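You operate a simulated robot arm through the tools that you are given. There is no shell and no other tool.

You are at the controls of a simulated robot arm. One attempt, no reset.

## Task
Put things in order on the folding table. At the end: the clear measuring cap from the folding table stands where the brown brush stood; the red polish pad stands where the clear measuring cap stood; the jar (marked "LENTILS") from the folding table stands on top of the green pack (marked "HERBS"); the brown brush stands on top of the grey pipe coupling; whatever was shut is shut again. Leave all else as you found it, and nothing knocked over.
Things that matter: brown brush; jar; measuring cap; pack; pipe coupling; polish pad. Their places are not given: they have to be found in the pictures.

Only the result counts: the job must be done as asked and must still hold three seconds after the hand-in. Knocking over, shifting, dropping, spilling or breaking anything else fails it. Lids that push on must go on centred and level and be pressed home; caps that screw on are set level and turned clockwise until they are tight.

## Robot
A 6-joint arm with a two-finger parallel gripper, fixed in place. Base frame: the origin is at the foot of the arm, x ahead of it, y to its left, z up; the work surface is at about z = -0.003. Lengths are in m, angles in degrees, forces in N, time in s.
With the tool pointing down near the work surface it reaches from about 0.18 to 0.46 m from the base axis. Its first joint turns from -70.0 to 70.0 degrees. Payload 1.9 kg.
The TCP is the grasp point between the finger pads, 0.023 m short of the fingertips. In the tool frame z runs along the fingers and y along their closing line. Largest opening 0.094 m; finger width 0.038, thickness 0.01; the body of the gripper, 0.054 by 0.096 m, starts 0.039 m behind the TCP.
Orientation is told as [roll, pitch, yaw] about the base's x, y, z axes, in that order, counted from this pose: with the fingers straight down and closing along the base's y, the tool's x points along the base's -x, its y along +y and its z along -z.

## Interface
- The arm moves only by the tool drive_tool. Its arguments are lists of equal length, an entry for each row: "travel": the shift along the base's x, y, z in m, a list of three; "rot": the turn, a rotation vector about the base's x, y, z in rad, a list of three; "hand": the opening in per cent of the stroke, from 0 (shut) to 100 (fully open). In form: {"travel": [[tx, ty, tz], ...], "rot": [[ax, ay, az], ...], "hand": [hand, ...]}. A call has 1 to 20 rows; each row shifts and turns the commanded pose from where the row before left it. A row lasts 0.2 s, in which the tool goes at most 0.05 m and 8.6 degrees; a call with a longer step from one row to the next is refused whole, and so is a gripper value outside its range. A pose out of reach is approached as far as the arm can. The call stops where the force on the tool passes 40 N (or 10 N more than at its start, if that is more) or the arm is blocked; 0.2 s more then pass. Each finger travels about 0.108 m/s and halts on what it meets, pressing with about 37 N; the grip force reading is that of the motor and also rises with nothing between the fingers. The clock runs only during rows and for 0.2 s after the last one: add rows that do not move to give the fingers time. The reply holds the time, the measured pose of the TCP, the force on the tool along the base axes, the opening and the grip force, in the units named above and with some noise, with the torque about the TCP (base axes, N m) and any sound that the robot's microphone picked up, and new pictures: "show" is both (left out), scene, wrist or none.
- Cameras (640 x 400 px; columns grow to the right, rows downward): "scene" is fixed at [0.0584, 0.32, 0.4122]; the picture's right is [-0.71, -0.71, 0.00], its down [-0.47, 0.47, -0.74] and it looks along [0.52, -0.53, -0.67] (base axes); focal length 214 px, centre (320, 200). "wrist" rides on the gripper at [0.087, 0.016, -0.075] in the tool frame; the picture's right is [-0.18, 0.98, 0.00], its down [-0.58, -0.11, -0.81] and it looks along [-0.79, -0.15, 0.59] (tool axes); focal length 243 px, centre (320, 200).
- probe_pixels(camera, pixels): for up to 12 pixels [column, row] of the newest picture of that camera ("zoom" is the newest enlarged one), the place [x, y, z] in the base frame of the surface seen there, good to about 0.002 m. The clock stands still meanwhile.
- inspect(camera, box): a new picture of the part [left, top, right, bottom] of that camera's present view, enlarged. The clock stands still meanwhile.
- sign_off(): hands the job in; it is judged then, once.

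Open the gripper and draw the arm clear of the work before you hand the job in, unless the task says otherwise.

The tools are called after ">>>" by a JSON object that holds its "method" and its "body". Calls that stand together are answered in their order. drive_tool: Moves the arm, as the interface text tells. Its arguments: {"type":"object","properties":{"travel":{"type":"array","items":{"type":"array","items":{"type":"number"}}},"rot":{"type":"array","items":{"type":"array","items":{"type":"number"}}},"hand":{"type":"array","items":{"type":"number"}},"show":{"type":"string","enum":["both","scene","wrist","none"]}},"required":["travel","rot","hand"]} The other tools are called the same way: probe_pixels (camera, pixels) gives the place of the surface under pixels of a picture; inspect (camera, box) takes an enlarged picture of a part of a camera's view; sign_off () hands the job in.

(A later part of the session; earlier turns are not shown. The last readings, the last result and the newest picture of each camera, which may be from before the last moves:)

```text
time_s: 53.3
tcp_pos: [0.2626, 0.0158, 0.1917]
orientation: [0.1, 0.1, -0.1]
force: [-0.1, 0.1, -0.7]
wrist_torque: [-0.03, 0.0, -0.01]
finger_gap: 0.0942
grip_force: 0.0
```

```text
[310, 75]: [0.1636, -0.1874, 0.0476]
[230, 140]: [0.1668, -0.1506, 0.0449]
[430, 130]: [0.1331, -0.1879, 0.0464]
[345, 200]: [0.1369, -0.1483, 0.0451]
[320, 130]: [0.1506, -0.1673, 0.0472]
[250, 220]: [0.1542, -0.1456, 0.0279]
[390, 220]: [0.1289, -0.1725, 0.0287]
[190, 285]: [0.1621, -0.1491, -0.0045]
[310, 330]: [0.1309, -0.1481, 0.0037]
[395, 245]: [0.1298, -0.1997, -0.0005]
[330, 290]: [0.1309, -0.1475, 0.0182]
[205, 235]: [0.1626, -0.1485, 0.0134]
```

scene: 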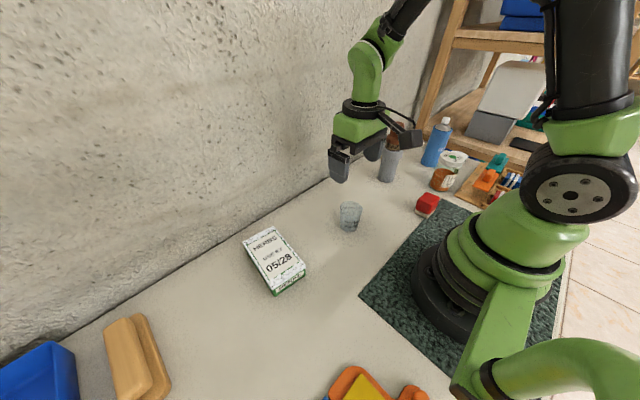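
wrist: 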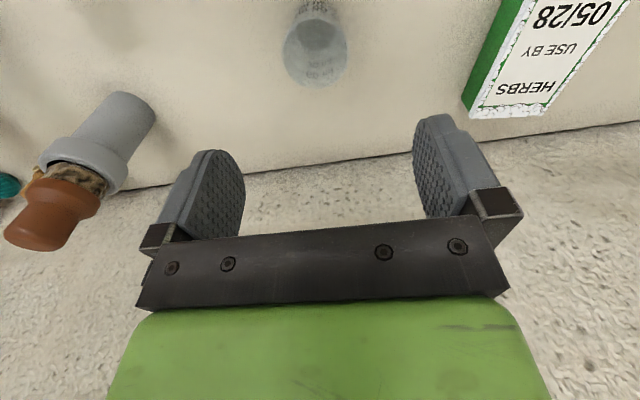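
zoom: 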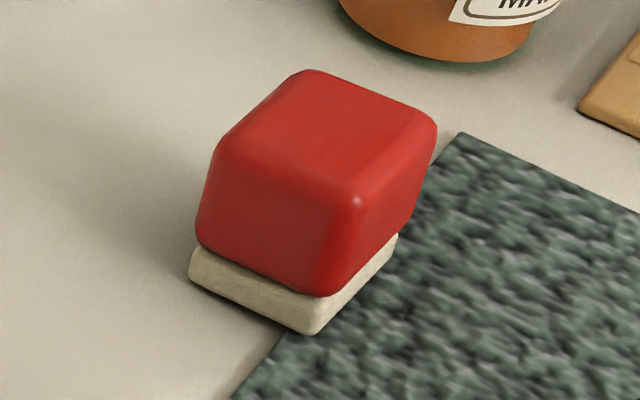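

The pad is axis-aligned: faces near x≈0.129/0.170 and y≈-0.147/-0.19, top z≈0.047. I move above it with yaw −90° (camera on the +y side, clear of jar and arm) for a close look.

>>> {"method": "drive_tool", "body": {"travel": [[-0.011, -0.0184, 0], [-0.011, -0.0184, 0], [-0.011, -0.0184, 0], [-0.011, -0.0184, 0], [-0.011, -0.0184, 0], [-0.011, -0.0184, 0], [-0.011, -0.0184, 0], [-0.011, -0.0184, 0], [-0.011, -0.0184, 0], [-0.011, -0.0184, 0], [-0.011, -0.0184, 0], [0, 0, -0.025], [0, 0, -0.025], [0, 0, 0], [0, 0, 0]], "rot": [[0, 0, -0.1428], [0, 0, -0.1428], [0, 0, -0.1428], [0, 0, -0.1428], [0, 0, -0.1428], [0, 0, -0.1428], [0, 0, -0.1428], [0, 0, -0.1428], [0, 0, -0.1428], [0, 0, -0.1428], [0, 0, -0.1428], [0, 0, 0], [0, 0, 0], [0, 0, 0], [0, 0, 0]], "hand": [100, 100, 100, 100, 100, 100, 100, 100, 100, 100, 100, 100, 100, 100, 100]}}

>>> {"method": "inspect", "body": {"camera": "wrist", "box": [230, 0, 410, 130]}}

```text
time_s: 56.5
tcp_pos: [0.1441, -0.1883, 0.1397]
orientation: [0.2, 0.0, -90.1]
force: [0.4, -0.6, 0.5]
wrist_torque: [-0.02, -0.01, 0.01]
finger_gap: 0.094
grip_force: 0.0
```

scene: 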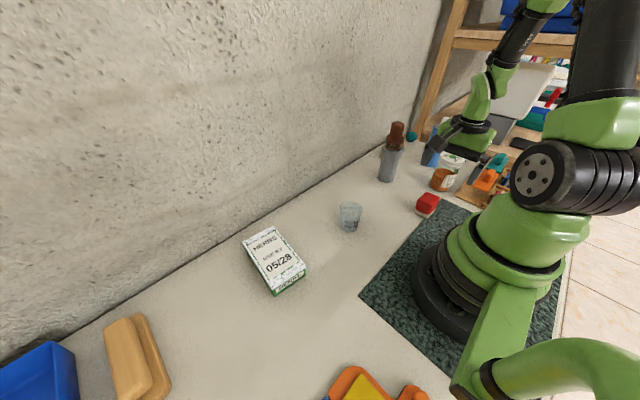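
wrist: 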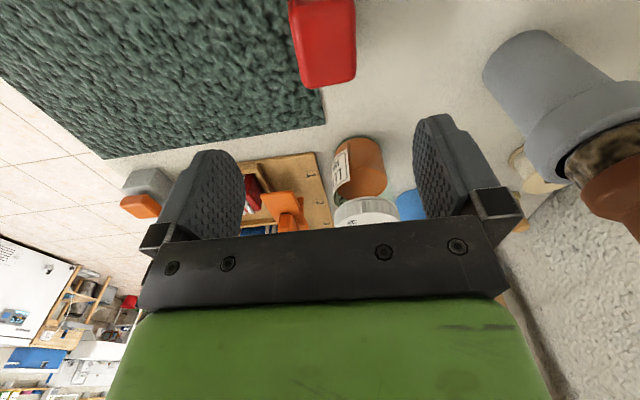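

```text
3.08 times, centred on (320, 65) of wrist
```

zoom: 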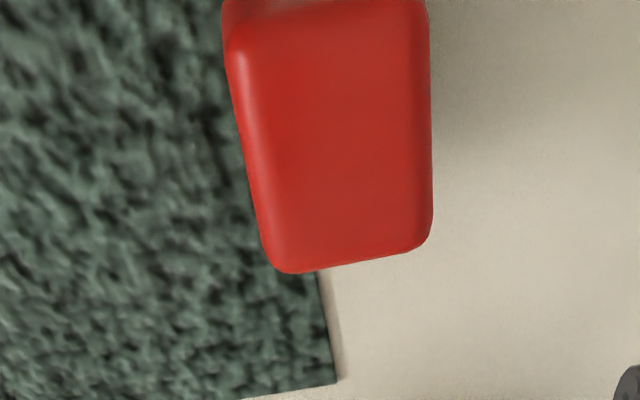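

I probe the pad's top corners and edges, plus the mat and table beside it.

>>> {"method": "probe_pixels", "body": {"camera": "zoom", "pixels": [[240, 50], [415, 15], [285, 262], [415, 240], [330, 130], [250, 150], [428, 130], [350, 262], [320, 15], [300, 310], [360, 330], [460, 150]]}}

```text
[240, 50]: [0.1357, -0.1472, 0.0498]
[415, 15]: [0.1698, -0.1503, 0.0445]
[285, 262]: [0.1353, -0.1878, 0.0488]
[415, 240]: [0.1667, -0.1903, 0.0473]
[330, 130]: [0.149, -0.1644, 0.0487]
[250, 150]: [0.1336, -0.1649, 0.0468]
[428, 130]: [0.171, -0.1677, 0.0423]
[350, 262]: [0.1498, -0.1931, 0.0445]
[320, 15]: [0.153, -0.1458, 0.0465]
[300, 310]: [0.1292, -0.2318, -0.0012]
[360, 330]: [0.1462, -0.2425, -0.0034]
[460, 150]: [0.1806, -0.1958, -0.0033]
```

Pad centre ≈(0.151,-0.169), 0.041 wide in x, top z≈0.048. I centre over it and lower to z≈0.037 with the fingers open.

>>> {"method": "drive_tool", "body": {"travel": [[0.0035, 0.0097, 0], [0.0034, 0.0096, 0], [0, 0, 0], [0, 0, -0.03], [0, 0, -0.03], [0, 0, -0.025], [0, 0, -0.017], [0, 0, 0], [0, 0, 0]], "rot": [[0, 0, 0], [0, 0, 0], [0, 0, 0], [0, 0, 0], [0, 0, 0], [0, 0, 0], [0, 0, 0], [0, 0, 0], [0, 0, 0]], "hand": [100, 100, 100, 100, 100, 100, 100, 100, 100]}}

>>> {"method": "inspect", "body": {"camera": "wrist", "box": [200, 60, 440, 240]}}

```text
time_s: 58.5
tcp_pos: [0.1498, -0.172, 0.0384]
orientation: [0.2, 0.2, -90.1]
force: [0.7, -0.2, 0.4]
wrist_torque: [0.02, 0.03, 0.0]
finger_gap: 0.094
grip_force: 0.1
```

scene: 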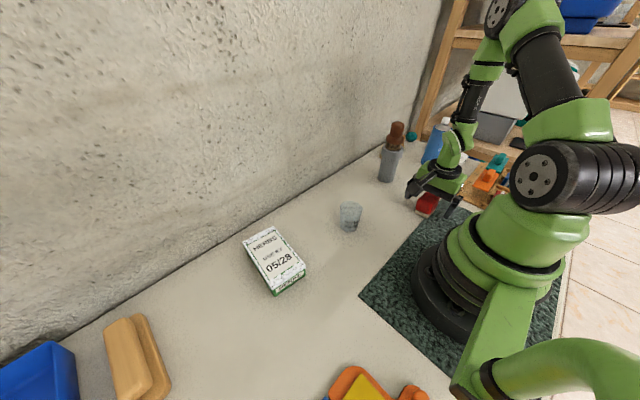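
wrist: 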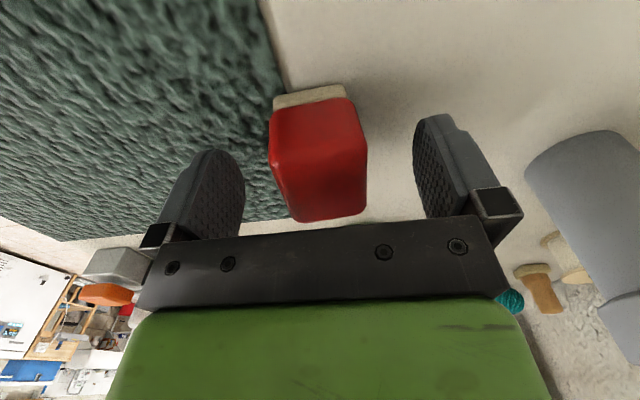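

```text
2.22 times, centred on (320, 150) of wrist
```

zoom: 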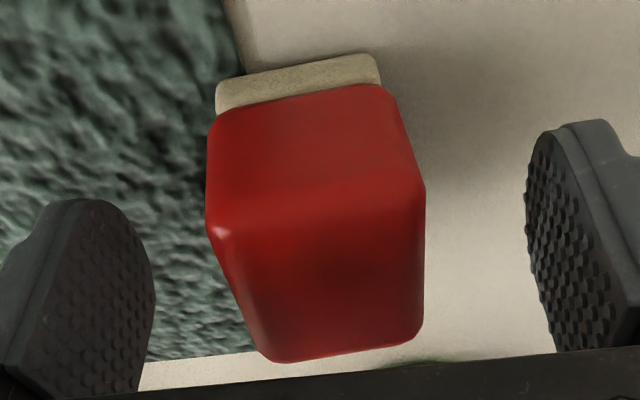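

The pad lies between the pads of the fingers, nearly aligned. I close on it.

>>> {"method": "drive_tool", "body": {"travel": [[0, 0, 0], [0, 0, 0], [0, 0, 0], [0, 0, 0], [0, 0, 0]], "rot": [[0, 0, 0], [0, 0, 0], [0, 0, 0], [0, 0, 0], [0, 0, 0]], "hand": [75, 55, 42, 38, 38], "show": "wrist"}}

```text
time_s: 59.7
tcp_pos: [0.1499, -0.1713, 0.0391]
orientation: [0.2, 0.0, -90.1]
force: [0.6, -0.7, 2.4]
wrist_torque: [-0.03, 0.07, 0.0]
finger_gap: 0.0393
grip_force: 37.0
```

wrist: 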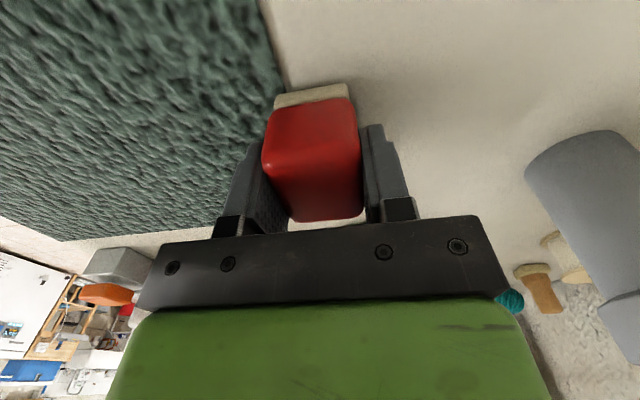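

Gripped at 0.039 m. I lift to z≈0.17 and carry it around the front (via (0.27,0.0)) to above the cap's old spot, turning yaw back to 0.

>>> {"method": "drive_tool", "body": {"travel": [[0, 0, 0.015], [0, 0, 0.035], [0, 0, 0.04], [0, 0, 0.04], [0.02, 0.0285, 0], [0.02, 0.0285, 0], [0.02, 0.0285, 0], [0.02, 0.0285, 0], [0.02, 0.0285, 0], [0.02, 0.0285, 0], [-0.006, 0.0331, 0], [-0.006, 0.0331, 0], [-0.006, 0.0331, 0], [-0.006, 0.0331, 0], [-0.006, 0.0331, 0], [-0.006, 0.0331, 0], [-0.006, 0.0331, 0], [-0.006, 0.0331, 0], [-0.006, 0.0331, 0], [-0.006, 0.0331, 0]], "rot": [[0, 0, 0], [0, 0, 0], [0, 0, 0], [0, 0, 0], [0, 0, 0.0982], [0, 0, 0.0982], [0, 0, 0.0982], [0, 0, 0.0982], [0, 0, 0.0982], [0, 0, 0.0982], [0, 0, 0.0982], [0, 0, 0.0982], [0, 0, 0.0982], [0, 0, 0.0982], [0, 0, 0.0982], [0, 0, 0.0982], [0, 0, 0.0982], [0, 0, 0.0982], [0, 0, 0.0982], [0, 0, 0.0978]], "hand": [38, 38, 38, 38, 38, 38, 38, 38, 38, 38, 38, 38, 38, 38, 38, 38, 38, 38, 38, 38]}}

```text
time_s: 63.9
tcp_pos: [0.2131, 0.3317, 0.169]
orientation: [0.2, 0.1, 0.1]
force: [-0.1, 0.1, -0.2]
wrist_torque: [0.0, -0.02, 0.01]
finger_gap: 0.0391
grip_force: 37.0
```

scene: 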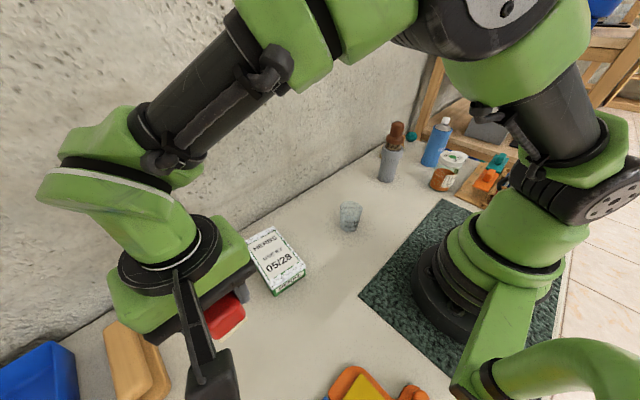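
wrist: 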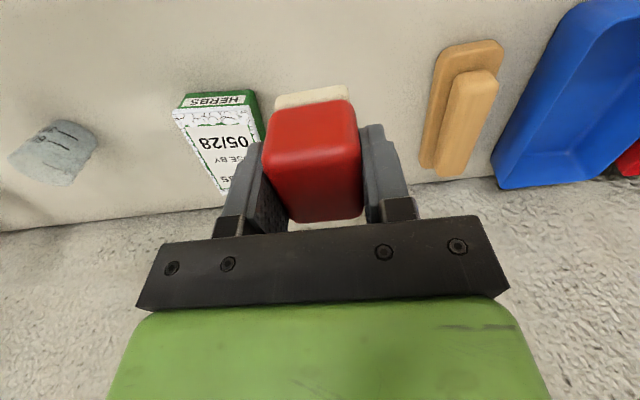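

The pad is held level. I shift −2.5 mm in x and lower to about 6 mm above its resting height, then probe it.

>>> {"method": "drive_tool", "body": {"travel": [[-0.0025, 0, 0], [0, 0, -0.035], [0, 0, -0.035], [0, 0, -0.035], [0, 0, -0.018], [0, 0, 0], [0, 0, 0]], "rot": [[0, 0, 0], [0, 0, 0], [0, 0, 0], [0, 0, 0], [0, 0, 0], [0, 0, 0], [0, 0, 0]], "hand": [38, 38, 38, 38, 38, 38, 38], "show": "wrist"}}

>>> {"method": "probe_pixels", "body": {"camera": "wrist", "pixels": [[270, 145], [356, 135], [295, 215], [358, 208], [320, 180], [270, 105], [350, 95], [315, 110], [315, 102], [300, 218], [355, 160], [280, 160]]}}

```text
time_s: 65.5
tcp_pos: [0.2095, 0.3329, 0.0453]
orientation: [0.1, 0.1, 0.0]
force: [0.8, -0.5, -0.7]
wrist_torque: [-0.02, 0.0, 0.03]
finger_gap: 0.0391
grip_force: 37.3
```

wrist: 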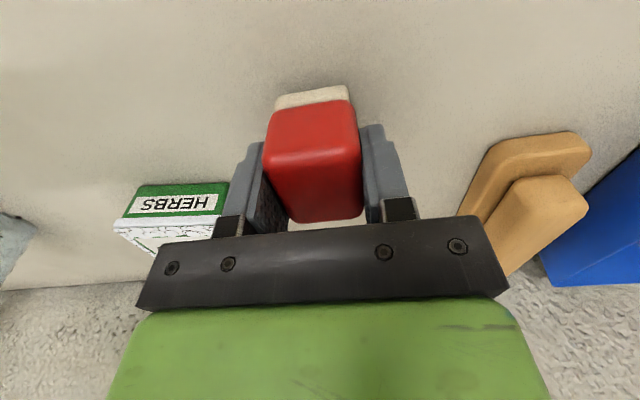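

```text
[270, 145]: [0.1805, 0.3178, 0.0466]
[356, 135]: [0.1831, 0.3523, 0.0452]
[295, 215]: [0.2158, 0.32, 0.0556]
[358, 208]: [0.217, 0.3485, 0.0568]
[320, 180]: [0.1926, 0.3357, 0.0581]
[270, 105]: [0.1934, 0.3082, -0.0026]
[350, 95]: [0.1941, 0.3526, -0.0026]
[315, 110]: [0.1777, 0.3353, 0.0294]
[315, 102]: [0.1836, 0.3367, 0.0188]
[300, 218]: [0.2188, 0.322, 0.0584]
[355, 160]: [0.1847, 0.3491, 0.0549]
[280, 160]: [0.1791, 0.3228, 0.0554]
```

The pad centre is within ~2 mm of the target (0.208,0.331). I shift (+0.0015,−0.001) and lower gently to the table.

>>> {"method": "drive_tool", "body": {"travel": [[0.0015, -0.001, 0], [0, 0, -0.002], [0, 0, -0.002], [0, 0, 0]], "rot": [[0, 0, 0], [0, 0, 0], [0, 0, 0], [0, 0, 0]], "hand": [38, 38, 38, 38], "show": "none"}}

>>> {"method": "drive_tool", "body": {"travel": [[0, 0, -0.001], [0, 0, 0]], "rot": [[0, 0, 0], [0, 0, 0]], "hand": [38, 38], "show": "none"}}

>>> {"method": "drive_tool", "body": {"travel": [[0, 0, -0.001], [0, 0, 0]], "rot": [[0, 0, 0], [0, 0, 0]], "hand": [38, 38], "show": "none"}}

```text
time_s: 66.5
tcp_pos: [0.2099, 0.3286, 0.0408]
orientation: [0.2, 0.1, -0.1]
force: [-0.5, 0.9, 0.0]
wrist_torque: [0.01, 0.02, 0.01]
finger_gap: 0.0391
grip_force: 37.2
```

```text
time_s: 67.1
tcp_pos: [0.2094, 0.3289, 0.0414]
orientation: [0.2, 0.1, 0.0]
force: [0.3, -0.6, 0.0]
wrist_torque: [-0.02, -0.01, 0.03]
finger_gap: 0.0394
grip_force: 37.6
```

```text
time_s: 67.7
tcp_pos: [0.2092, 0.3302, 0.0408]
orientation: [0.2, 0.1, 0.0]
force: [0.4, -0.3, -1.4]
wrist_torque: [-0.01, 0.02, -0.01]
finger_gap: 0.0391
grip_force: 37.1
```

No contact yet at z≈0.041; I continue down a millimetre at a time.

>>> {"method": "drive_tool", "body": {"travel": [[0.001, 0.001, 0], [0, 0, -0.001], [0, 0, 0]], "rot": [[0, 0, 0], [0, 0, 0], [0, 0, 0]], "hand": [38, 38, 38], "show": "none"}}

>>> {"method": "drive_tool", "body": {"travel": [[0, 0, -0.001], [0, 0, 0]], "rot": [[0, 0, 0], [0, 0, 0]], "hand": [38, 38], "show": "none"}}

>>> {"method": "drive_tool", "body": {"travel": [[0, 0, -0.0008], [0, 0, 0]], "rot": [[0, 0, 0], [0, 0, 0]], "hand": [38, 38], "show": "wrist"}}

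```text
time_s: 68.5
tcp_pos: [0.2122, 0.3317, 0.0383]
orientation: [0.1, 0.1, 0.0]
force: [0.4, 0.5, -0.5]
wrist_torque: [0.03, -0.02, 0.02]
finger_gap: 0.0392
grip_force: 37.2
```

```text
time_s: 69.1
tcp_pos: [0.2107, 0.3308, 0.0371]
orientation: [0.2, 0.1, -0.1]
force: [0.7, -0.1, -0.5]
wrist_torque: [-0.02, 0.0, 0.01]
finger_gap: 0.0391
grip_force: 37.0
```

```text
time_s: 69.7
tcp_pos: [0.2109, 0.3304, 0.0365]
orientation: [0.2, 0.1, 0.1]
force: [-0.2, -0.2, -0.3]
wrist_torque: [-0.02, -0.01, 0.03]
finger_gap: 0.0394
grip_force: 36.6
```

wrist: 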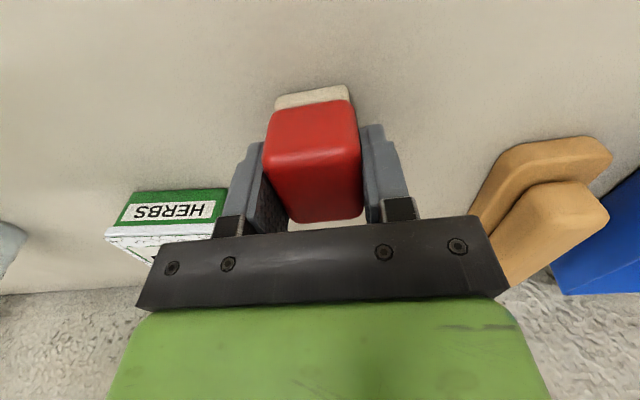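

Still no contact at z≈0.0365. I continue in 1 mm steps.

>>> {"method": "drive_tool", "body": {"travel": [[0, 0, -0.001], [0, 0, 0]], "rot": [[0, 0, 0], [0, 0, 0]], "hand": [38, 38], "show": "none"}}

>>> {"method": "drive_tool", "body": {"travel": [[0, 0, -0.001], [0, 0, 0]], "rot": [[0, 0, 0], [0, 0, 0]], "hand": [38, 38], "show": "none"}}

>>> {"method": "inspect", "body": {"camera": "wrist", "box": [250, 60, 380, 160]}}

```text
time_s: 70.3
tcp_pos: [0.2107, 0.3302, 0.0363]
orientation: [0.3, 0.1, -0.1]
force: [0.6, -0.1, -0.9]
wrist_torque: [0.02, 0.01, -0.02]
finger_gap: 0.0393
grip_force: 36.4
```

```text
time_s: 70.9
tcp_pos: [0.2108, 0.3306, 0.0351]
orientation: [0.3, 0.1, 0.0]
force: [-11.4, -3.7, 25.6]
wrist_torque: [-0.22, 0.38, -0.05]
finger_gap: 0.0394
grip_force: 36.9
```

```text
4.00 times, centred on (315, 110) of wrist
```

zoom: 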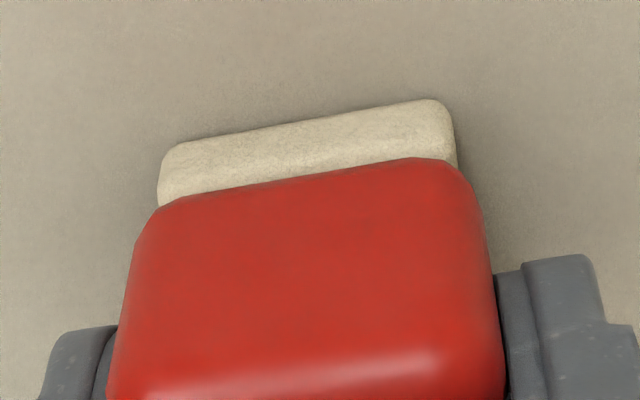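

Contact reached (25 N). I ease up 1.2 mm to unload and open slowly.

>>> {"method": "drive_tool", "body": {"travel": [[0, 0, 0.0012], [0, 0, 0], [0, 0, 0], [0, 0, 0], [0, 0, 0], [0, 0, 0], [0, 0, 0]], "rot": [[0, 0, 0], [0, 0, 0], [0, 0, 0], [0, 0, 0], [0, 0, 0], [0, 0, 0], [0, 0, 0]], "hand": [38, 40, 43, 50, 70, 100, 100]}}

>>> {"method": "inspect", "body": {"camera": "wrist", "box": [200, 60, 440, 240]}}

```text
time_s: 72.5
tcp_pos: [0.2111, 0.3302, 0.0369]
orientation: [0.3, 0.1, 0.0]
force: [-0.4, 0.9, 0.6]
wrist_torque: [-0.06, 0.02, -0.03]
finger_gap: 0.0938
grip_force: 0.2
```

scene: 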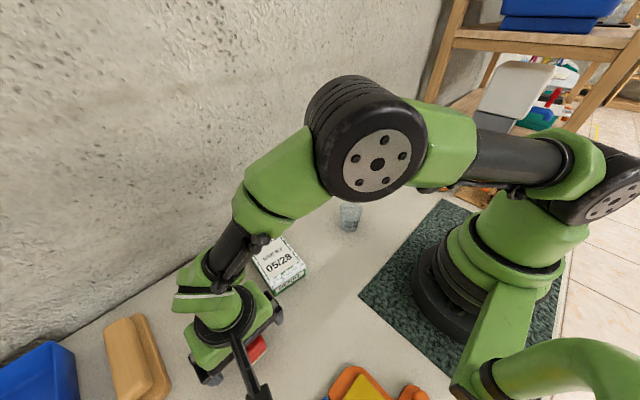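
wrist: 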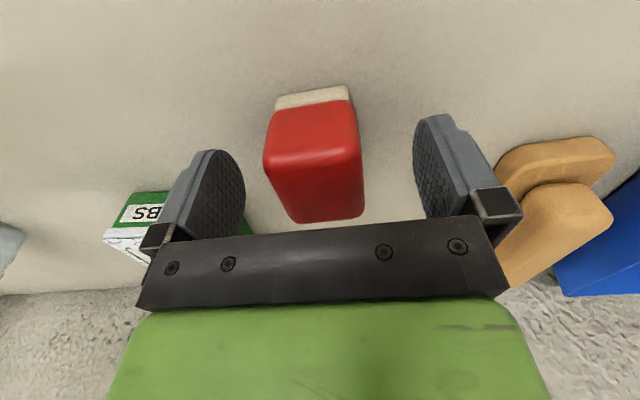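

```text
2.22 times, centred on (320, 150) of wrist
```

zoom: 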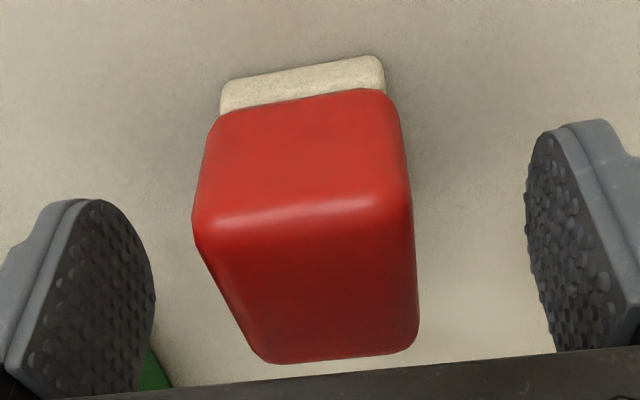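

The pad stands at the cap's old spot. I raise clear and start back toward the jar.

>>> {"method": "drive_tool", "body": {"travel": [[0, 0, 0.01], [0, 0, 0.03], [0, 0, 0.04], [0, 0, 0.045], [0, 0, 0.05], [0.0066, -0.0367, 0], [0.0066, -0.0367, 0], [0.0066, -0.0367, 0], [0.0066, -0.0367, 0], [0.0066, -0.0367, 0], [0.0066, -0.0367, 0], [0.0066, -0.0367, 0], [0.0066, -0.0367, 0], [0.0066, -0.0367, 0], [0, 0, 0]], "rot": [[0, 0, 0], [0, 0, 0], [0, 0, 0], [0, 0, 0], [0, 0, 0], [0, 0, 0], [0, 0, 0], [0, 0, 0], [0, 0, 0], [0, 0, 0], [0, 0, 0], [0, 0, 0], [0, 0, 0], [0, 0, 0], [0, 0, 0]], "hand": [100, 100, 100, 100, 100, 100, 100, 100, 100, 100, 100, 100, 100, 100, 100]}}

>>> {"method": "inspect", "body": {"camera": "scene", "box": [205, 300, 285, 380]}}

>>> {"method": "probe_pixels", "body": {"camera": "scene", "pixels": [[228, 325], [258, 325], [245, 340], [240, 315], [262, 345], [232, 345]]}}

```text
time_s: 75.7
tcp_pos: [0.2686, -0.0024, 0.2104]
orientation: [0.2, 0.1, -0.1]
force: [-0.5, -1.1, -0.2]
wrist_torque: [-0.02, 0.01, -0.01]
finger_gap: 0.0941
grip_force: 0.1
```

scene: 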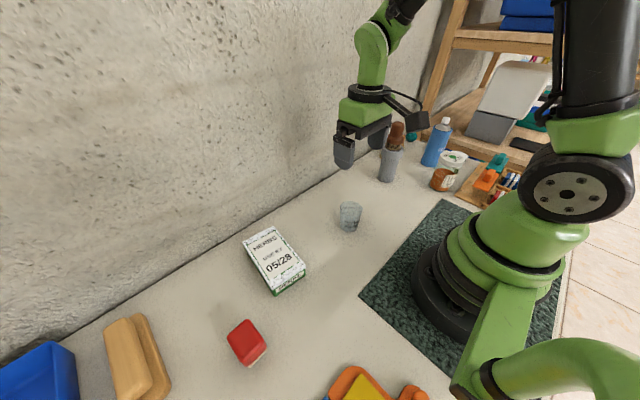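
wrist: 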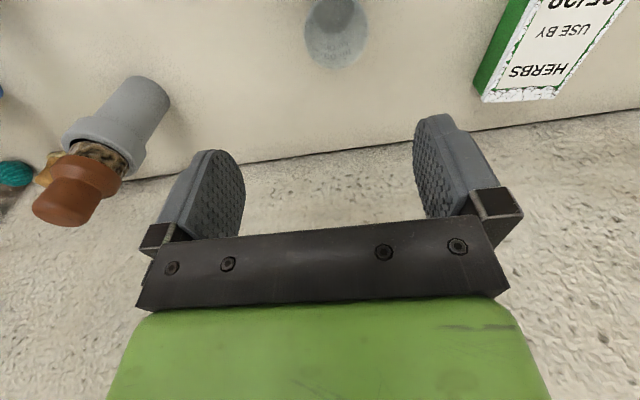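

```text
5.00 times, centred on (245, 340) of scene
```

zoom: 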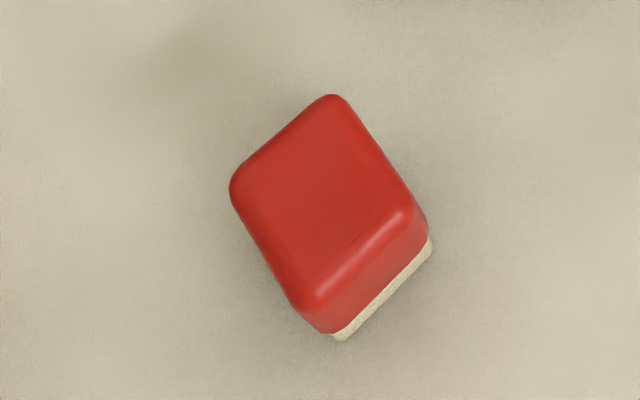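

```text
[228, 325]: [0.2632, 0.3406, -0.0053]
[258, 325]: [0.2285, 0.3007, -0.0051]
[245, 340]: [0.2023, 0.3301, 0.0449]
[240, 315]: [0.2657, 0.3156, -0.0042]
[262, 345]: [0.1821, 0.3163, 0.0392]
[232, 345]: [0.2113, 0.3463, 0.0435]
```

Pad and cap are in place (pad centre matches the cap's old centre within ~2 mm). I check the brush on the coupling in a zoom and continue toward the jar.

>>> {"method": "inspect", "body": {"camera": "scene", "box": [365, 110, 425, 190]}}

>>> {"method": "inspect", "body": {"camera": "scene", "box": [328, 190, 368, 240]}}

```text
5.00 times, centred on (395, 150) of scene
```

zoom: 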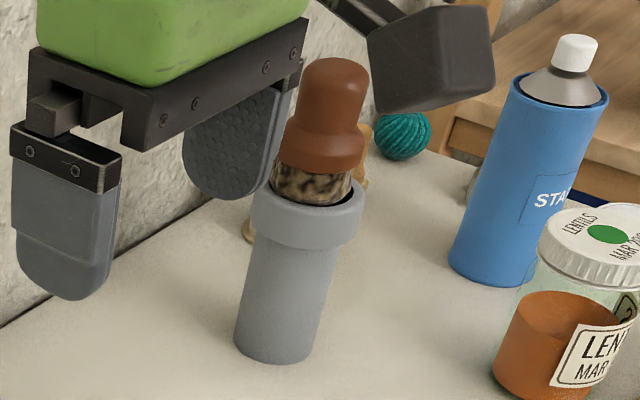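

```text
8.00 times, centred on (348, 215) of scene
```

zoom: 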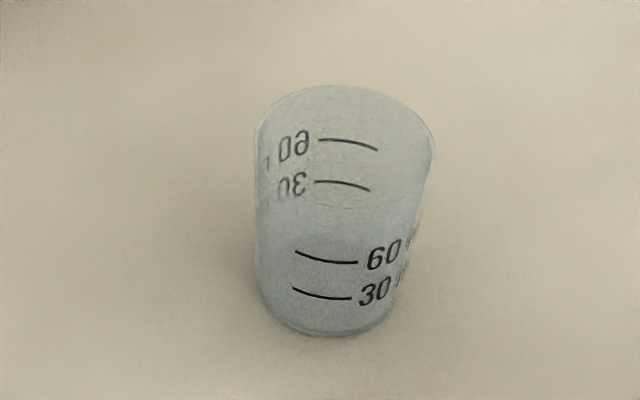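

All good so far. I continue to a viewing pose near the jar (0.165,-0.30,0.22) with yaw −90°.

>>> {"method": "drive_tool", "body": {"travel": [[-0.0094, -0.0271, 0.0009], [-0.0094, -0.0271, 0.0009], [-0.0094, -0.0271, 0.0009], [-0.0094, -0.0271, 0.0009], [-0.0094, -0.0271, 0.0009], [-0.0094, -0.0271, 0.0009], [-0.0094, -0.0271, 0.0009], [-0.0094, -0.0271, 0.0009], [-0.0094, -0.0271, 0.0009], [-0.0094, -0.0271, 0.0009], [-0.0094, -0.0267, 0], [0, 0, 0], [0, 0, 0]], "rot": [[0, 0, -0.1428], [0, 0, -0.1428], [0, 0, -0.1428], [0, 0, -0.1428], [0, 0, -0.1428], [0, 0, -0.1428], [0, 0, -0.1428], [0, 0, -0.1428], [0, 0, -0.1428], [0, 0, -0.1428], [0, 0, -0.1428], [0, 0, 0], [0, 0, 0]], "hand": [100, 100, 100, 100, 100, 100, 100, 100, 100, 100, 100, 100, 100]}}

>>> {"method": "inspect", "body": {"camera": "wrist", "box": [200, 0, 440, 150]}}

```text
time_s: 78.5
tcp_pos: [0.1669, -0.2955, 0.219]
orientation: [0.1, 0.1, -90.1]
force: [-0.9, -0.8, 0.5]
wrist_torque: [0.0, -0.02, -0.02]
finger_gap: 0.0938
grip_force: 0.0
```

scene: 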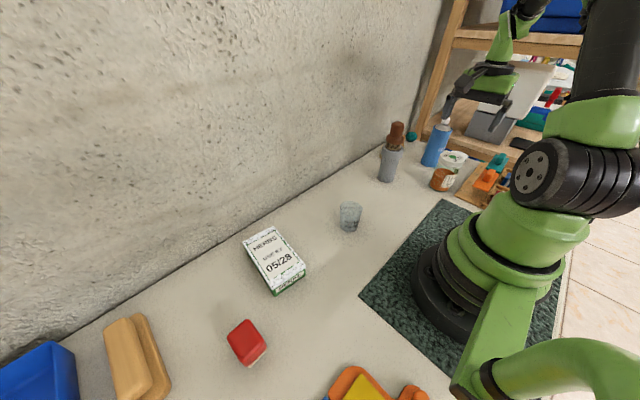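
wrist: 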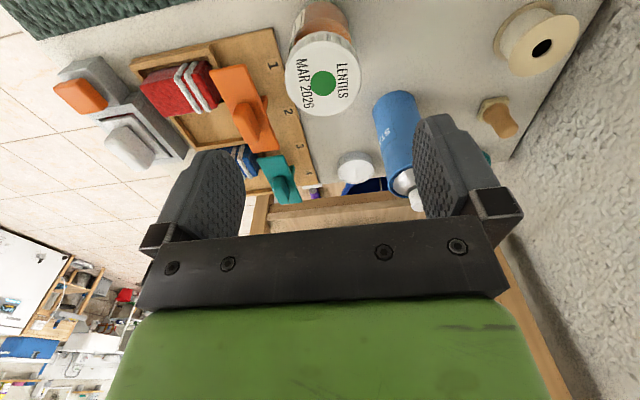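

```text
2.67 times, centred on (320, 75) of wrist
```

zoom: 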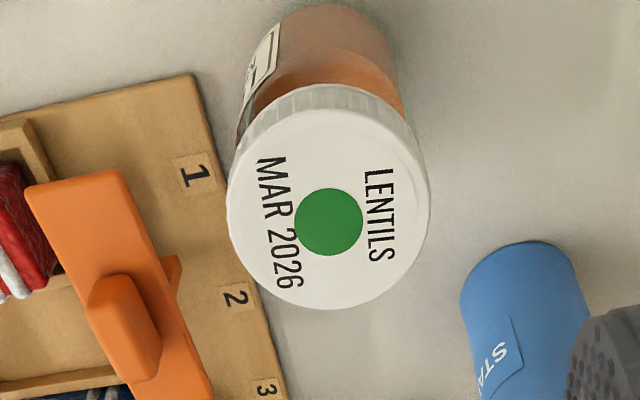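

The jar's lid with the green dot is clear at wrist (323,83). I probe the lid, the board edge, the can and the small white item.

>>> {"method": "probe_pixels", "body": {"camera": "zoom", "pixels": [[330, 220], [232, 200], [426, 200], [325, 100], [330, 305], [250, 130], [410, 130], [320, 60], [240, 110], [400, 95], [205, 130], [260, 330]]}}

>>> {"method": "probe_pixels", "body": {"camera": "wrist", "pixels": [[323, 83], [270, 35], [318, 180], [300, 110], [395, 110], [408, 180], [378, 120], [355, 165], [250, 120], [238, 70], [345, 15], [295, 20]]}}

```text
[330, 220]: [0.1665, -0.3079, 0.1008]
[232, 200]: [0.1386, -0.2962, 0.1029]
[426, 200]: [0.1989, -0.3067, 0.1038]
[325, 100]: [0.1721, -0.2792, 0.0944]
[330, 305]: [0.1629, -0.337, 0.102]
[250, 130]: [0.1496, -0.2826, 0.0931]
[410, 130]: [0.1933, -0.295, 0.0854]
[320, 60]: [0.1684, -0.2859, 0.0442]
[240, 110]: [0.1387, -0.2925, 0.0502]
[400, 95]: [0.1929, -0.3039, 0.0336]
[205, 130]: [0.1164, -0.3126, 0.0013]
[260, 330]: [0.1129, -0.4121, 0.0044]
```

```text
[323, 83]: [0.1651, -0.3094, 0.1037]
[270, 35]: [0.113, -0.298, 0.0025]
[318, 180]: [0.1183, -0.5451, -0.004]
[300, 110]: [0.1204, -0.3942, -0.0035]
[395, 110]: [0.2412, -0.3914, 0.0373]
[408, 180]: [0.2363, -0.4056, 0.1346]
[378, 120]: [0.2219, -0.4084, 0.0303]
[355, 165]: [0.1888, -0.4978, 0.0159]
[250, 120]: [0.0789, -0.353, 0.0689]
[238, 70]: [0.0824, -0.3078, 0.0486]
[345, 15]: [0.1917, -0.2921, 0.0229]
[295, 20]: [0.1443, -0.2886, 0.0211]
```

Lid centre ≈(0.1665,-0.308), Ø≈0.062, top z≈0.103; the board edge is at x≈0.116 but low. I narrow the hand to 88 %, centre over the lid and go down to z≈0.086 so the pads flank the lid.

>>> {"method": "drive_tool", "body": {"travel": [[0, -0.006, 0], [0, -0.0065, 0], [0, 0, 0], [0, 0, -0.03], [0, 0, -0.03], [0, 0, 0], [0, 0, 0]], "rot": [[0, 0, 0], [0, 0, 0], [0, 0, 0], [0, 0, 0], [0, 0, 0], [0, 0, 0], [0, 0, 0]], "hand": [95, 88, 88, 88, 88, 88, 88]}}

>>> {"method": "inspect", "body": {"camera": "wrist", "box": [180, 40, 460, 240]}}

>>> {"method": "inspect", "body": {"camera": "scene", "box": [400, 80, 540, 220]}}

```text
time_s: 80.1
tcp_pos: [0.1657, -0.3094, 0.1597]
orientation: [0.2, 0.0, -90.0]
force: [-0.7, -0.4, 0.9]
wrist_torque: [0.01, 0.04, -0.01]
finger_gap: 0.0828
grip_force: 0.1
```

scene: 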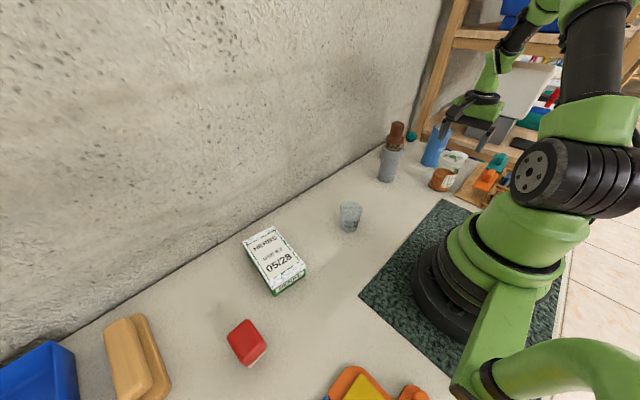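
wrist: 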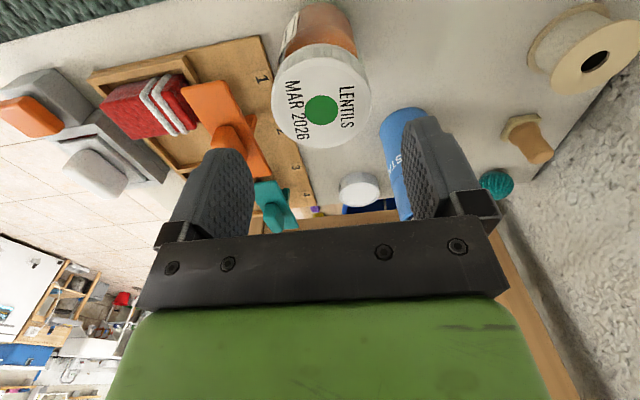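

```text
2.00 times, centred on (320, 140) of wrist
```

zoom: 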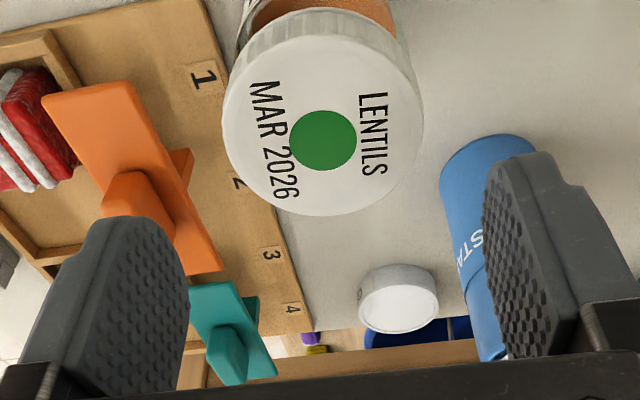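

```text
2.86 times, centred on (470, 150) of scene
```

zoom: 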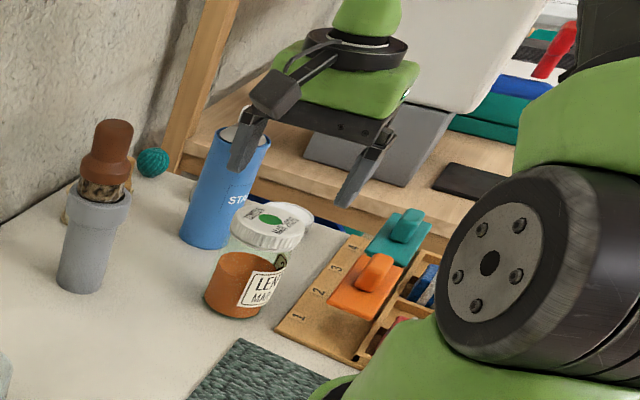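

The lid lies centred below the fingers. I shift (+0.0007,+0.0015) and lower to z≈0.086.

>>> {"method": "drive_tool", "body": {"travel": [[0.0007, 0.0015, -0.02], [0, 0, -0.02], [0, 0, -0.018], [0, 0, -0.015], [0, 0, 0], [0, 0, 0]], "rot": [[0, 0, 0], [0, 0, 0], [0, 0, 0], [0, 0, 0], [0, 0, 0], [0, 0, 0]], "hand": [88, 88, 88, 88, 88, 88]}}

>>> {"method": "inspect", "body": {"camera": "wrist", "box": [180, 40, 460, 240]}}

```text
time_s: 81.5
tcp_pos: [0.1675, -0.3096, 0.0878]
orientation: [0.2, 0.2, -90.1]
force: [-0.1, -0.1, -0.3]
wrist_torque: [0.04, 0.02, -0.04]
finger_gap: 0.0827
grip_force: 0.1
```

scene: 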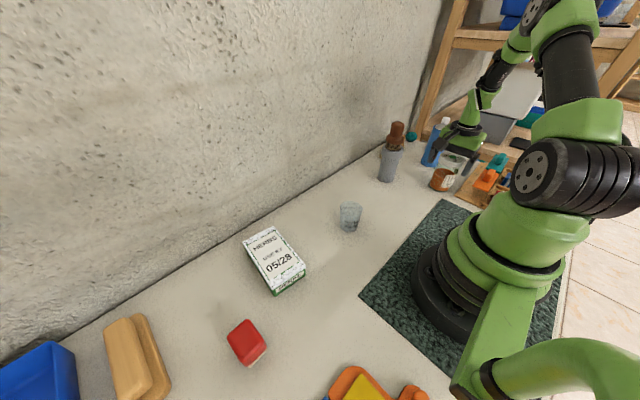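
wrist: 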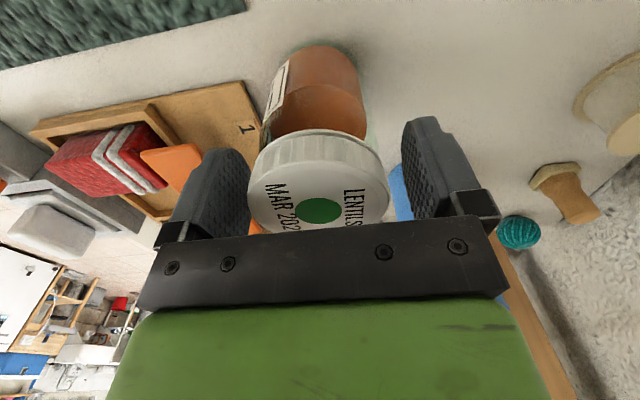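

```text
2.00 times, centred on (320, 140) of wrist
```

zoom: 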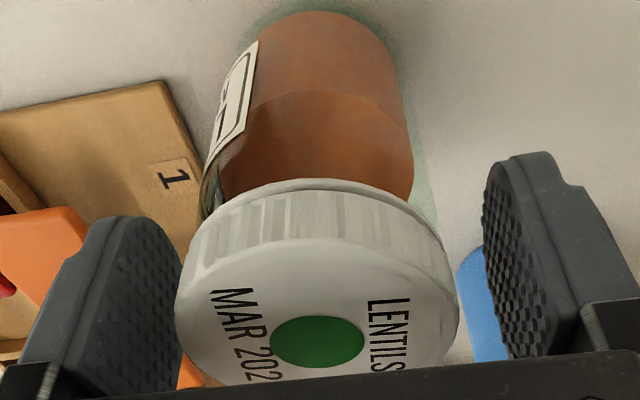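

The lid is between the pads, ~1 mm toward −x. I shift −1 mm and close on the lid.

>>> {"method": "drive_tool", "body": {"travel": [[-0.0012, 0, -0.001], [0, 0, 0], [0, 0, 0], [0, 0, 0], [0, 0, 0], [0, 0, 0]], "rot": [[0, 0, 0], [0, 0, 0], [0, 0, 0], [0, 0, 0], [0, 0, 0], [0, 0, 0]], "hand": [88, 80, 72, 66, 62, 60]}}

```text
time_s: 82.9
tcp_pos: [0.1665, -0.3085, 0.0861]
orientation: [0.1, 0.2, -90.0]
force: [-0.5, 0.5, 2.0]
wrist_torque: [0.04, 0.17, -0.02]
finger_gap: 0.0613
grip_force: 37.0
```

scene: 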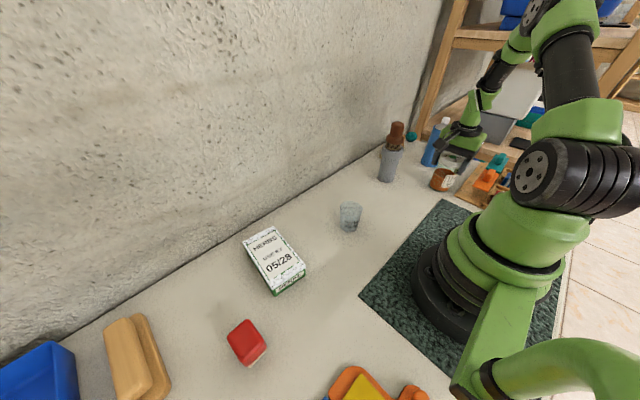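
wrist: 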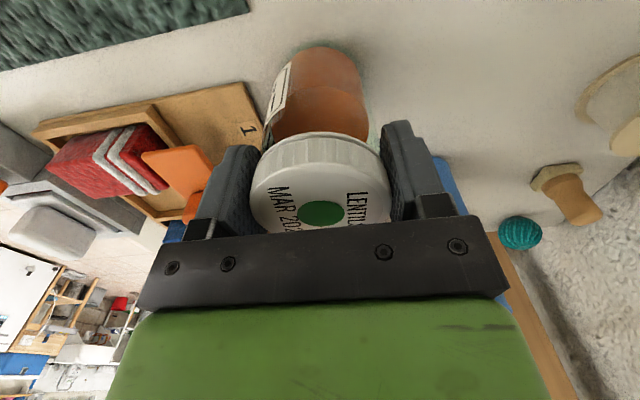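

Gripped on the lid (0.0613 m, 37 N). I lift gently first and check the hold.

>>> {"method": "drive_tool", "body": {"travel": [[0, 0, 0.005], [0, 0, 0.01], [0, 0, 0.02], [0, 0, 0.03], [0, 0, 0.035], [0, 0, 0.034], [0, 0, 0]], "rot": [[0, 0, 0], [0, 0, 0], [0, 0, 0], [0, 0, 0], [0, 0, 0], [0, 0, 0], [0, 0, 0]], "hand": [58, 58, 58, 58, 58, 58, 58]}}

```text
time_s: 84.5
tcp_pos: [0.1674, -0.3078, 0.2221]
orientation: [0.2, 0.2, -89.9]
force: [-0.2, 0.1, -2.8]
wrist_torque: [0.04, 0.03, 0.0]
finger_gap: 0.0612
grip_force: 36.1
```

scene: 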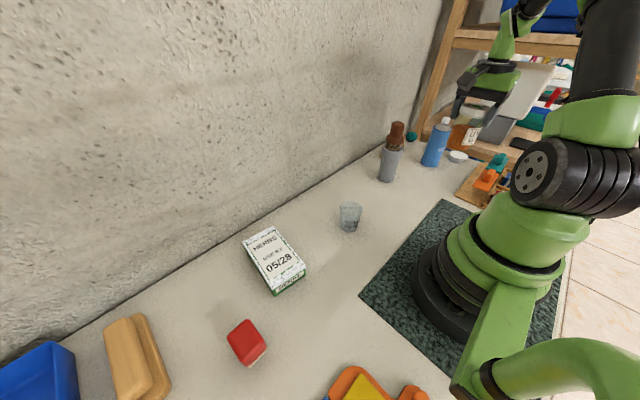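
wrist: 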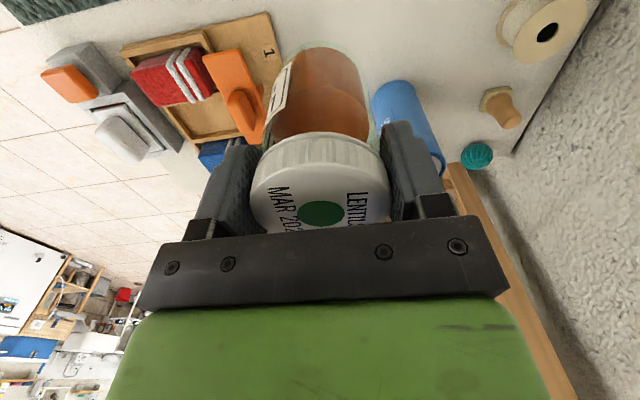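

The jar hangs level and secure. I carry it around the front to above the pack, turning yaw to 0.

>>> {"method": "drive_tool", "body": {"travel": [[0.0081, 0.0342, 0], [0.0081, 0.0342, 0], [0.0081, 0.0342, 0], [0.0081, 0.0342, 0], [0.0081, 0.0342, 0], [0.0081, 0.0342, 0], [0.0081, 0.0342, 0], [0.0081, 0.0342, 0], [0.0081, 0.0342, 0], [0.0108, 0.035, 0], [0.0108, 0.035, 0], [0.0108, 0.035, 0], [0.0108, 0.035, 0], [0.0108, 0.035, 0], [0.0108, 0.035, 0], [0, 0, 0], [0, 0, 0]], "rot": [[0, 0, 0.1047], [0, 0, 0.1047], [0, 0, 0.1047], [0, 0, 0.1047], [0, 0, 0.1047], [0, 0, 0.1047], [0, 0, 0.1047], [0, 0, 0.1047], [0, 0, 0.1047], [0, 0, 0.1047], [0, 0, 0.1047], [0, 0, 0.1047], [0, 0, 0.1047], [0, 0, 0.1047], [0, 0, 0.1047], [0, 0, 0], [0, 0, 0]], "hand": [58, 58, 58, 58, 58, 58, 58, 58, 58, 58, 58, 58, 58, 58, 58, 58, 58]}}

```text
time_s: 88.1
tcp_pos: [0.3032, 0.2125, 0.2201]
orientation: [0.1, 0.0, -0.1]
force: [-0.7, -0.3, -2.2]
wrist_torque: [0.02, 0.0, 0.0]
finger_gap: 0.0616
grip_force: 37.0
```

scene: 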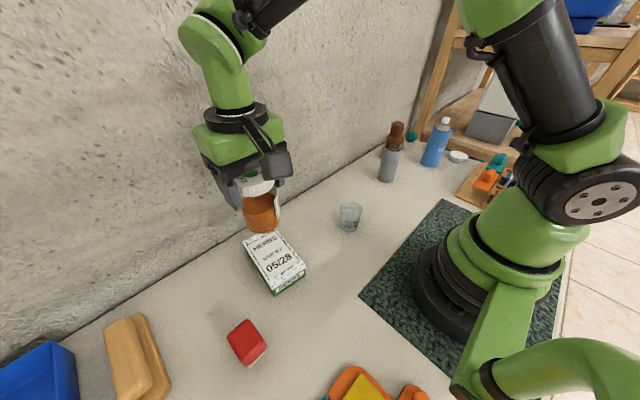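
wrist: 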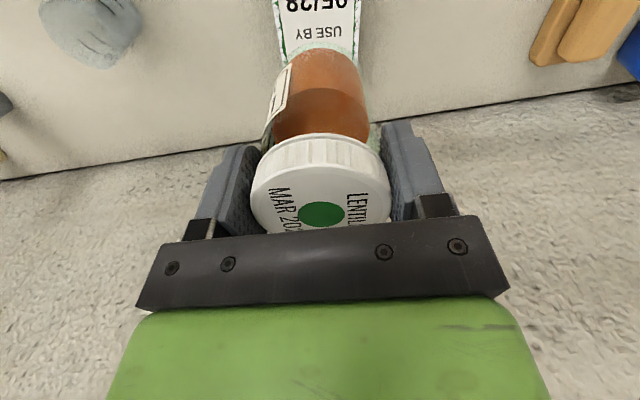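

The jar hangs above the pack. I re-probe the pack's top corners in the scene view to place it centrally.

>>> {"method": "inspect", "body": {"camera": "scene", "box": [225, 180, 325, 310]}}

>>> {"method": "probe_pixels", "body": {"camera": "scene", "pixels": [[246, 243], [272, 284], [302, 265], [285, 243], [258, 262], [288, 273], [296, 253], [275, 260], [262, 227], [260, 210], [246, 212], [276, 214]]}}

```text
3.08 times, centred on (275, 245) of scene
```

zoom: 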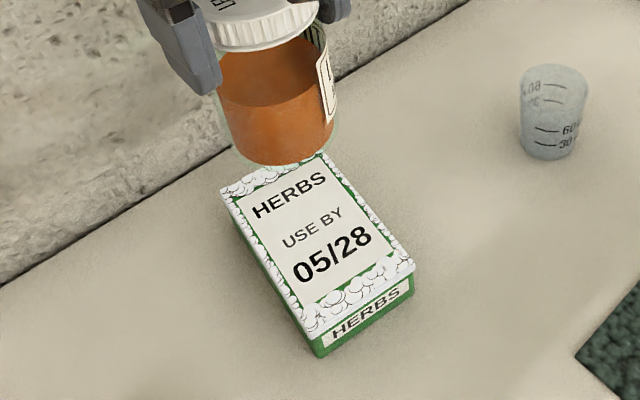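

```text
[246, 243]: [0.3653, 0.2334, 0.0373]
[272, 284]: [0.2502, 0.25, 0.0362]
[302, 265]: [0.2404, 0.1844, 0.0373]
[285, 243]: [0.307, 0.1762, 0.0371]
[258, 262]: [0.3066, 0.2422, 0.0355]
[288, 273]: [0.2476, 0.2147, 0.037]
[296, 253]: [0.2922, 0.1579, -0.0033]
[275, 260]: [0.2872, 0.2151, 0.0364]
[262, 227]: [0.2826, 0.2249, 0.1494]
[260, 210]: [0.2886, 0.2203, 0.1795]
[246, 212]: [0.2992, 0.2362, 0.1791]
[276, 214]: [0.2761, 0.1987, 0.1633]
```

Pack centre ≈(0.305,0.2097), top z≈0.037. I shift (+0.002,−0.003) and lower to ~8 mm above the pack.

>>> {"method": "drive_tool", "body": {"travel": [[0.0018, -0.0028, 0], [0, 0, -0.025], [0, 0, -0.03], [0, 0, -0.02], [0, 0, -0.011], [0, 0, 0], [0, 0, 0]], "rot": [[0, 0, 0], [0, 0, 0], [0, 0, 0], [0, 0, 0], [0, 0, 0], [0, 0, 0], [0, 0, 0]], "hand": [58, 58, 58, 58, 58, 58, 58]}}

>>> {"method": "inspect", "body": {"camera": "scene", "box": [225, 190, 325, 300]}}

>>> {"method": "inspect", "body": {"camera": "wrist", "box": [200, 0, 440, 240]}}

```text
time_s: 89.7
tcp_pos: [0.3053, 0.2053, 0.1326]
orientation: [0.2, 0.1, -0.1]
force: [-0.2, 0.2, -3.3]
wrist_torque: [0.03, 0.07, 0.03]
finger_gap: 0.0612
grip_force: 37.0
```

scene: 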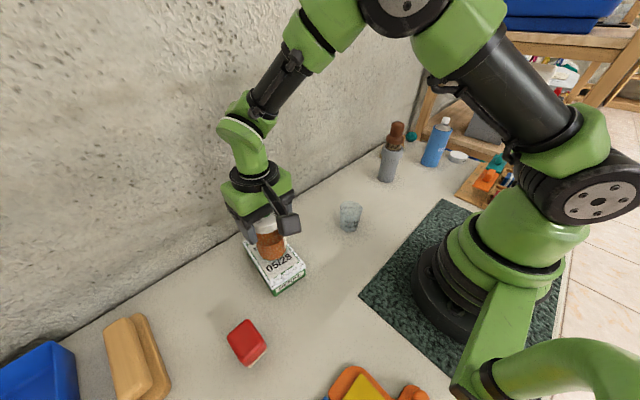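
wrist: 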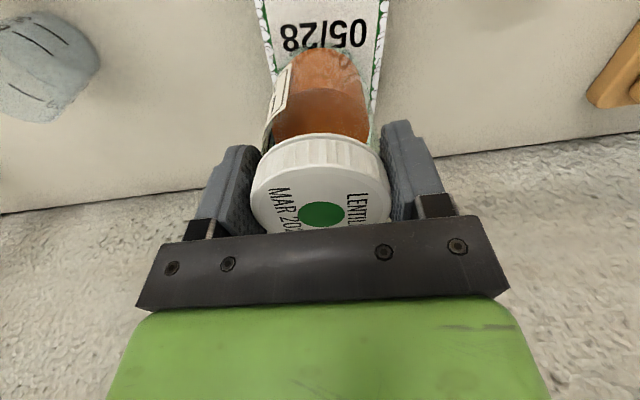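

```text
3.64 times, centred on (275, 245) of scene
```

zoom: 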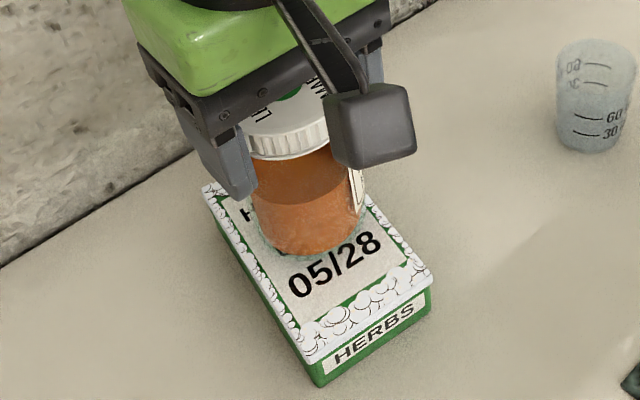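

```text
1.67 times, centred on (320, 120) of wrist
```

zoom: 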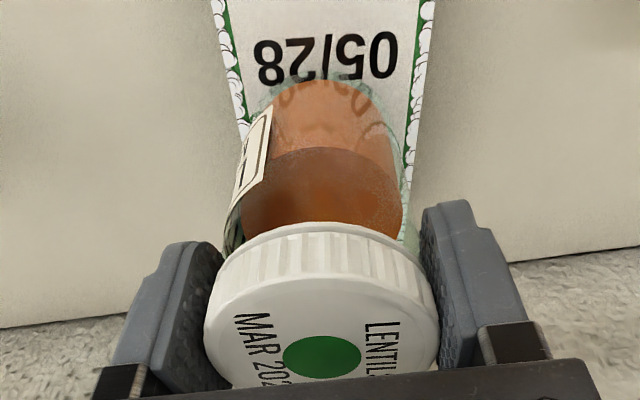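

I take another pose reading (y read 0.2053, about 4 mm low) before correcting.

>>> {"method": "drive_tool", "body": {"travel": [[0, 0, 0], [0, 0, 0]], "rot": [[0, 0, 0], [0, 0, 0]], "hand": [58, 58], "show": "none"}}

>>> {"method": "drive_tool", "body": {"travel": [[0, 0, 0]], "rot": [[0, 0, 0]], "hand": [58], "show": "none"}}

```text
time_s: 90.3
tcp_pos: [0.3072, 0.2055, 0.1321]
orientation: [0.1, 0.1, 0.0]
force: [0.5, -0.6, -3.2]
wrist_torque: [0.02, 0.0, 0.01]
finger_gap: 0.0615
grip_force: 37.1
```

```text
time_s: 90.7
tcp_pos: [0.3055, 0.2058, 0.1332]
orientation: [0.3, 0.1, -0.1]
force: [0.3, 0.6, -2.7]
wrist_torque: [0.02, 0.01, 0.01]
finger_gap: 0.0615
grip_force: 36.7
```

Steady at (0.306,0.2057,0.1325). I shift (−0.001,+0.0038) and lower in small steps toward contact at about z≈0.126.

>>> {"method": "drive_tool", "body": {"travel": [[-0.001, 0.0038, 0], [0, 0, -0.002], [0, 0, -0.0015], [0, 0, 0]], "rot": [[0, 0, 0], [0, 0, 0], [0, 0, 0], [0, 0, 0]], "hand": [58, 58, 58, 58], "show": "none"}}

>>> {"method": "drive_tool", "body": {"travel": [[0, 0, -0.001], [0, 0, 0]], "rot": [[0, 0, 0], [0, 0, 0]], "hand": [58, 58], "show": "none"}}

>>> {"method": "drive_tool", "body": {"travel": [[0, 0, -0.001], [0, 0, 0]], "rot": [[0, 0, 0], [0, 0, 0]], "hand": [58, 58], "show": "none"}}

```text
time_s: 91.7
tcp_pos: [0.3061, 0.211, 0.1301]
orientation: [0.1, 0.1, 0.1]
force: [0.3, 0.5, -3.1]
wrist_torque: [0.01, 0.02, -0.02]
finger_gap: 0.0612
grip_force: 37.4
```

```text
time_s: 92.3
tcp_pos: [0.3053, 0.2103, 0.1294]
orientation: [0.1, 0.2, 0.0]
force: [0.3, 0.6, -2.7]
wrist_torque: [0.0, 0.02, -0.04]
finger_gap: 0.0615
grip_force: 36.9
```

```text
time_s: 92.9
tcp_pos: [0.3051, 0.2113, 0.129]
orientation: [0.1, 0.1, 0.0]
force: [0.7, 0.0, -3.9]
wrist_torque: [-0.01, -0.03, 0.01]
finger_gap: 0.0615
grip_force: 36.6
```

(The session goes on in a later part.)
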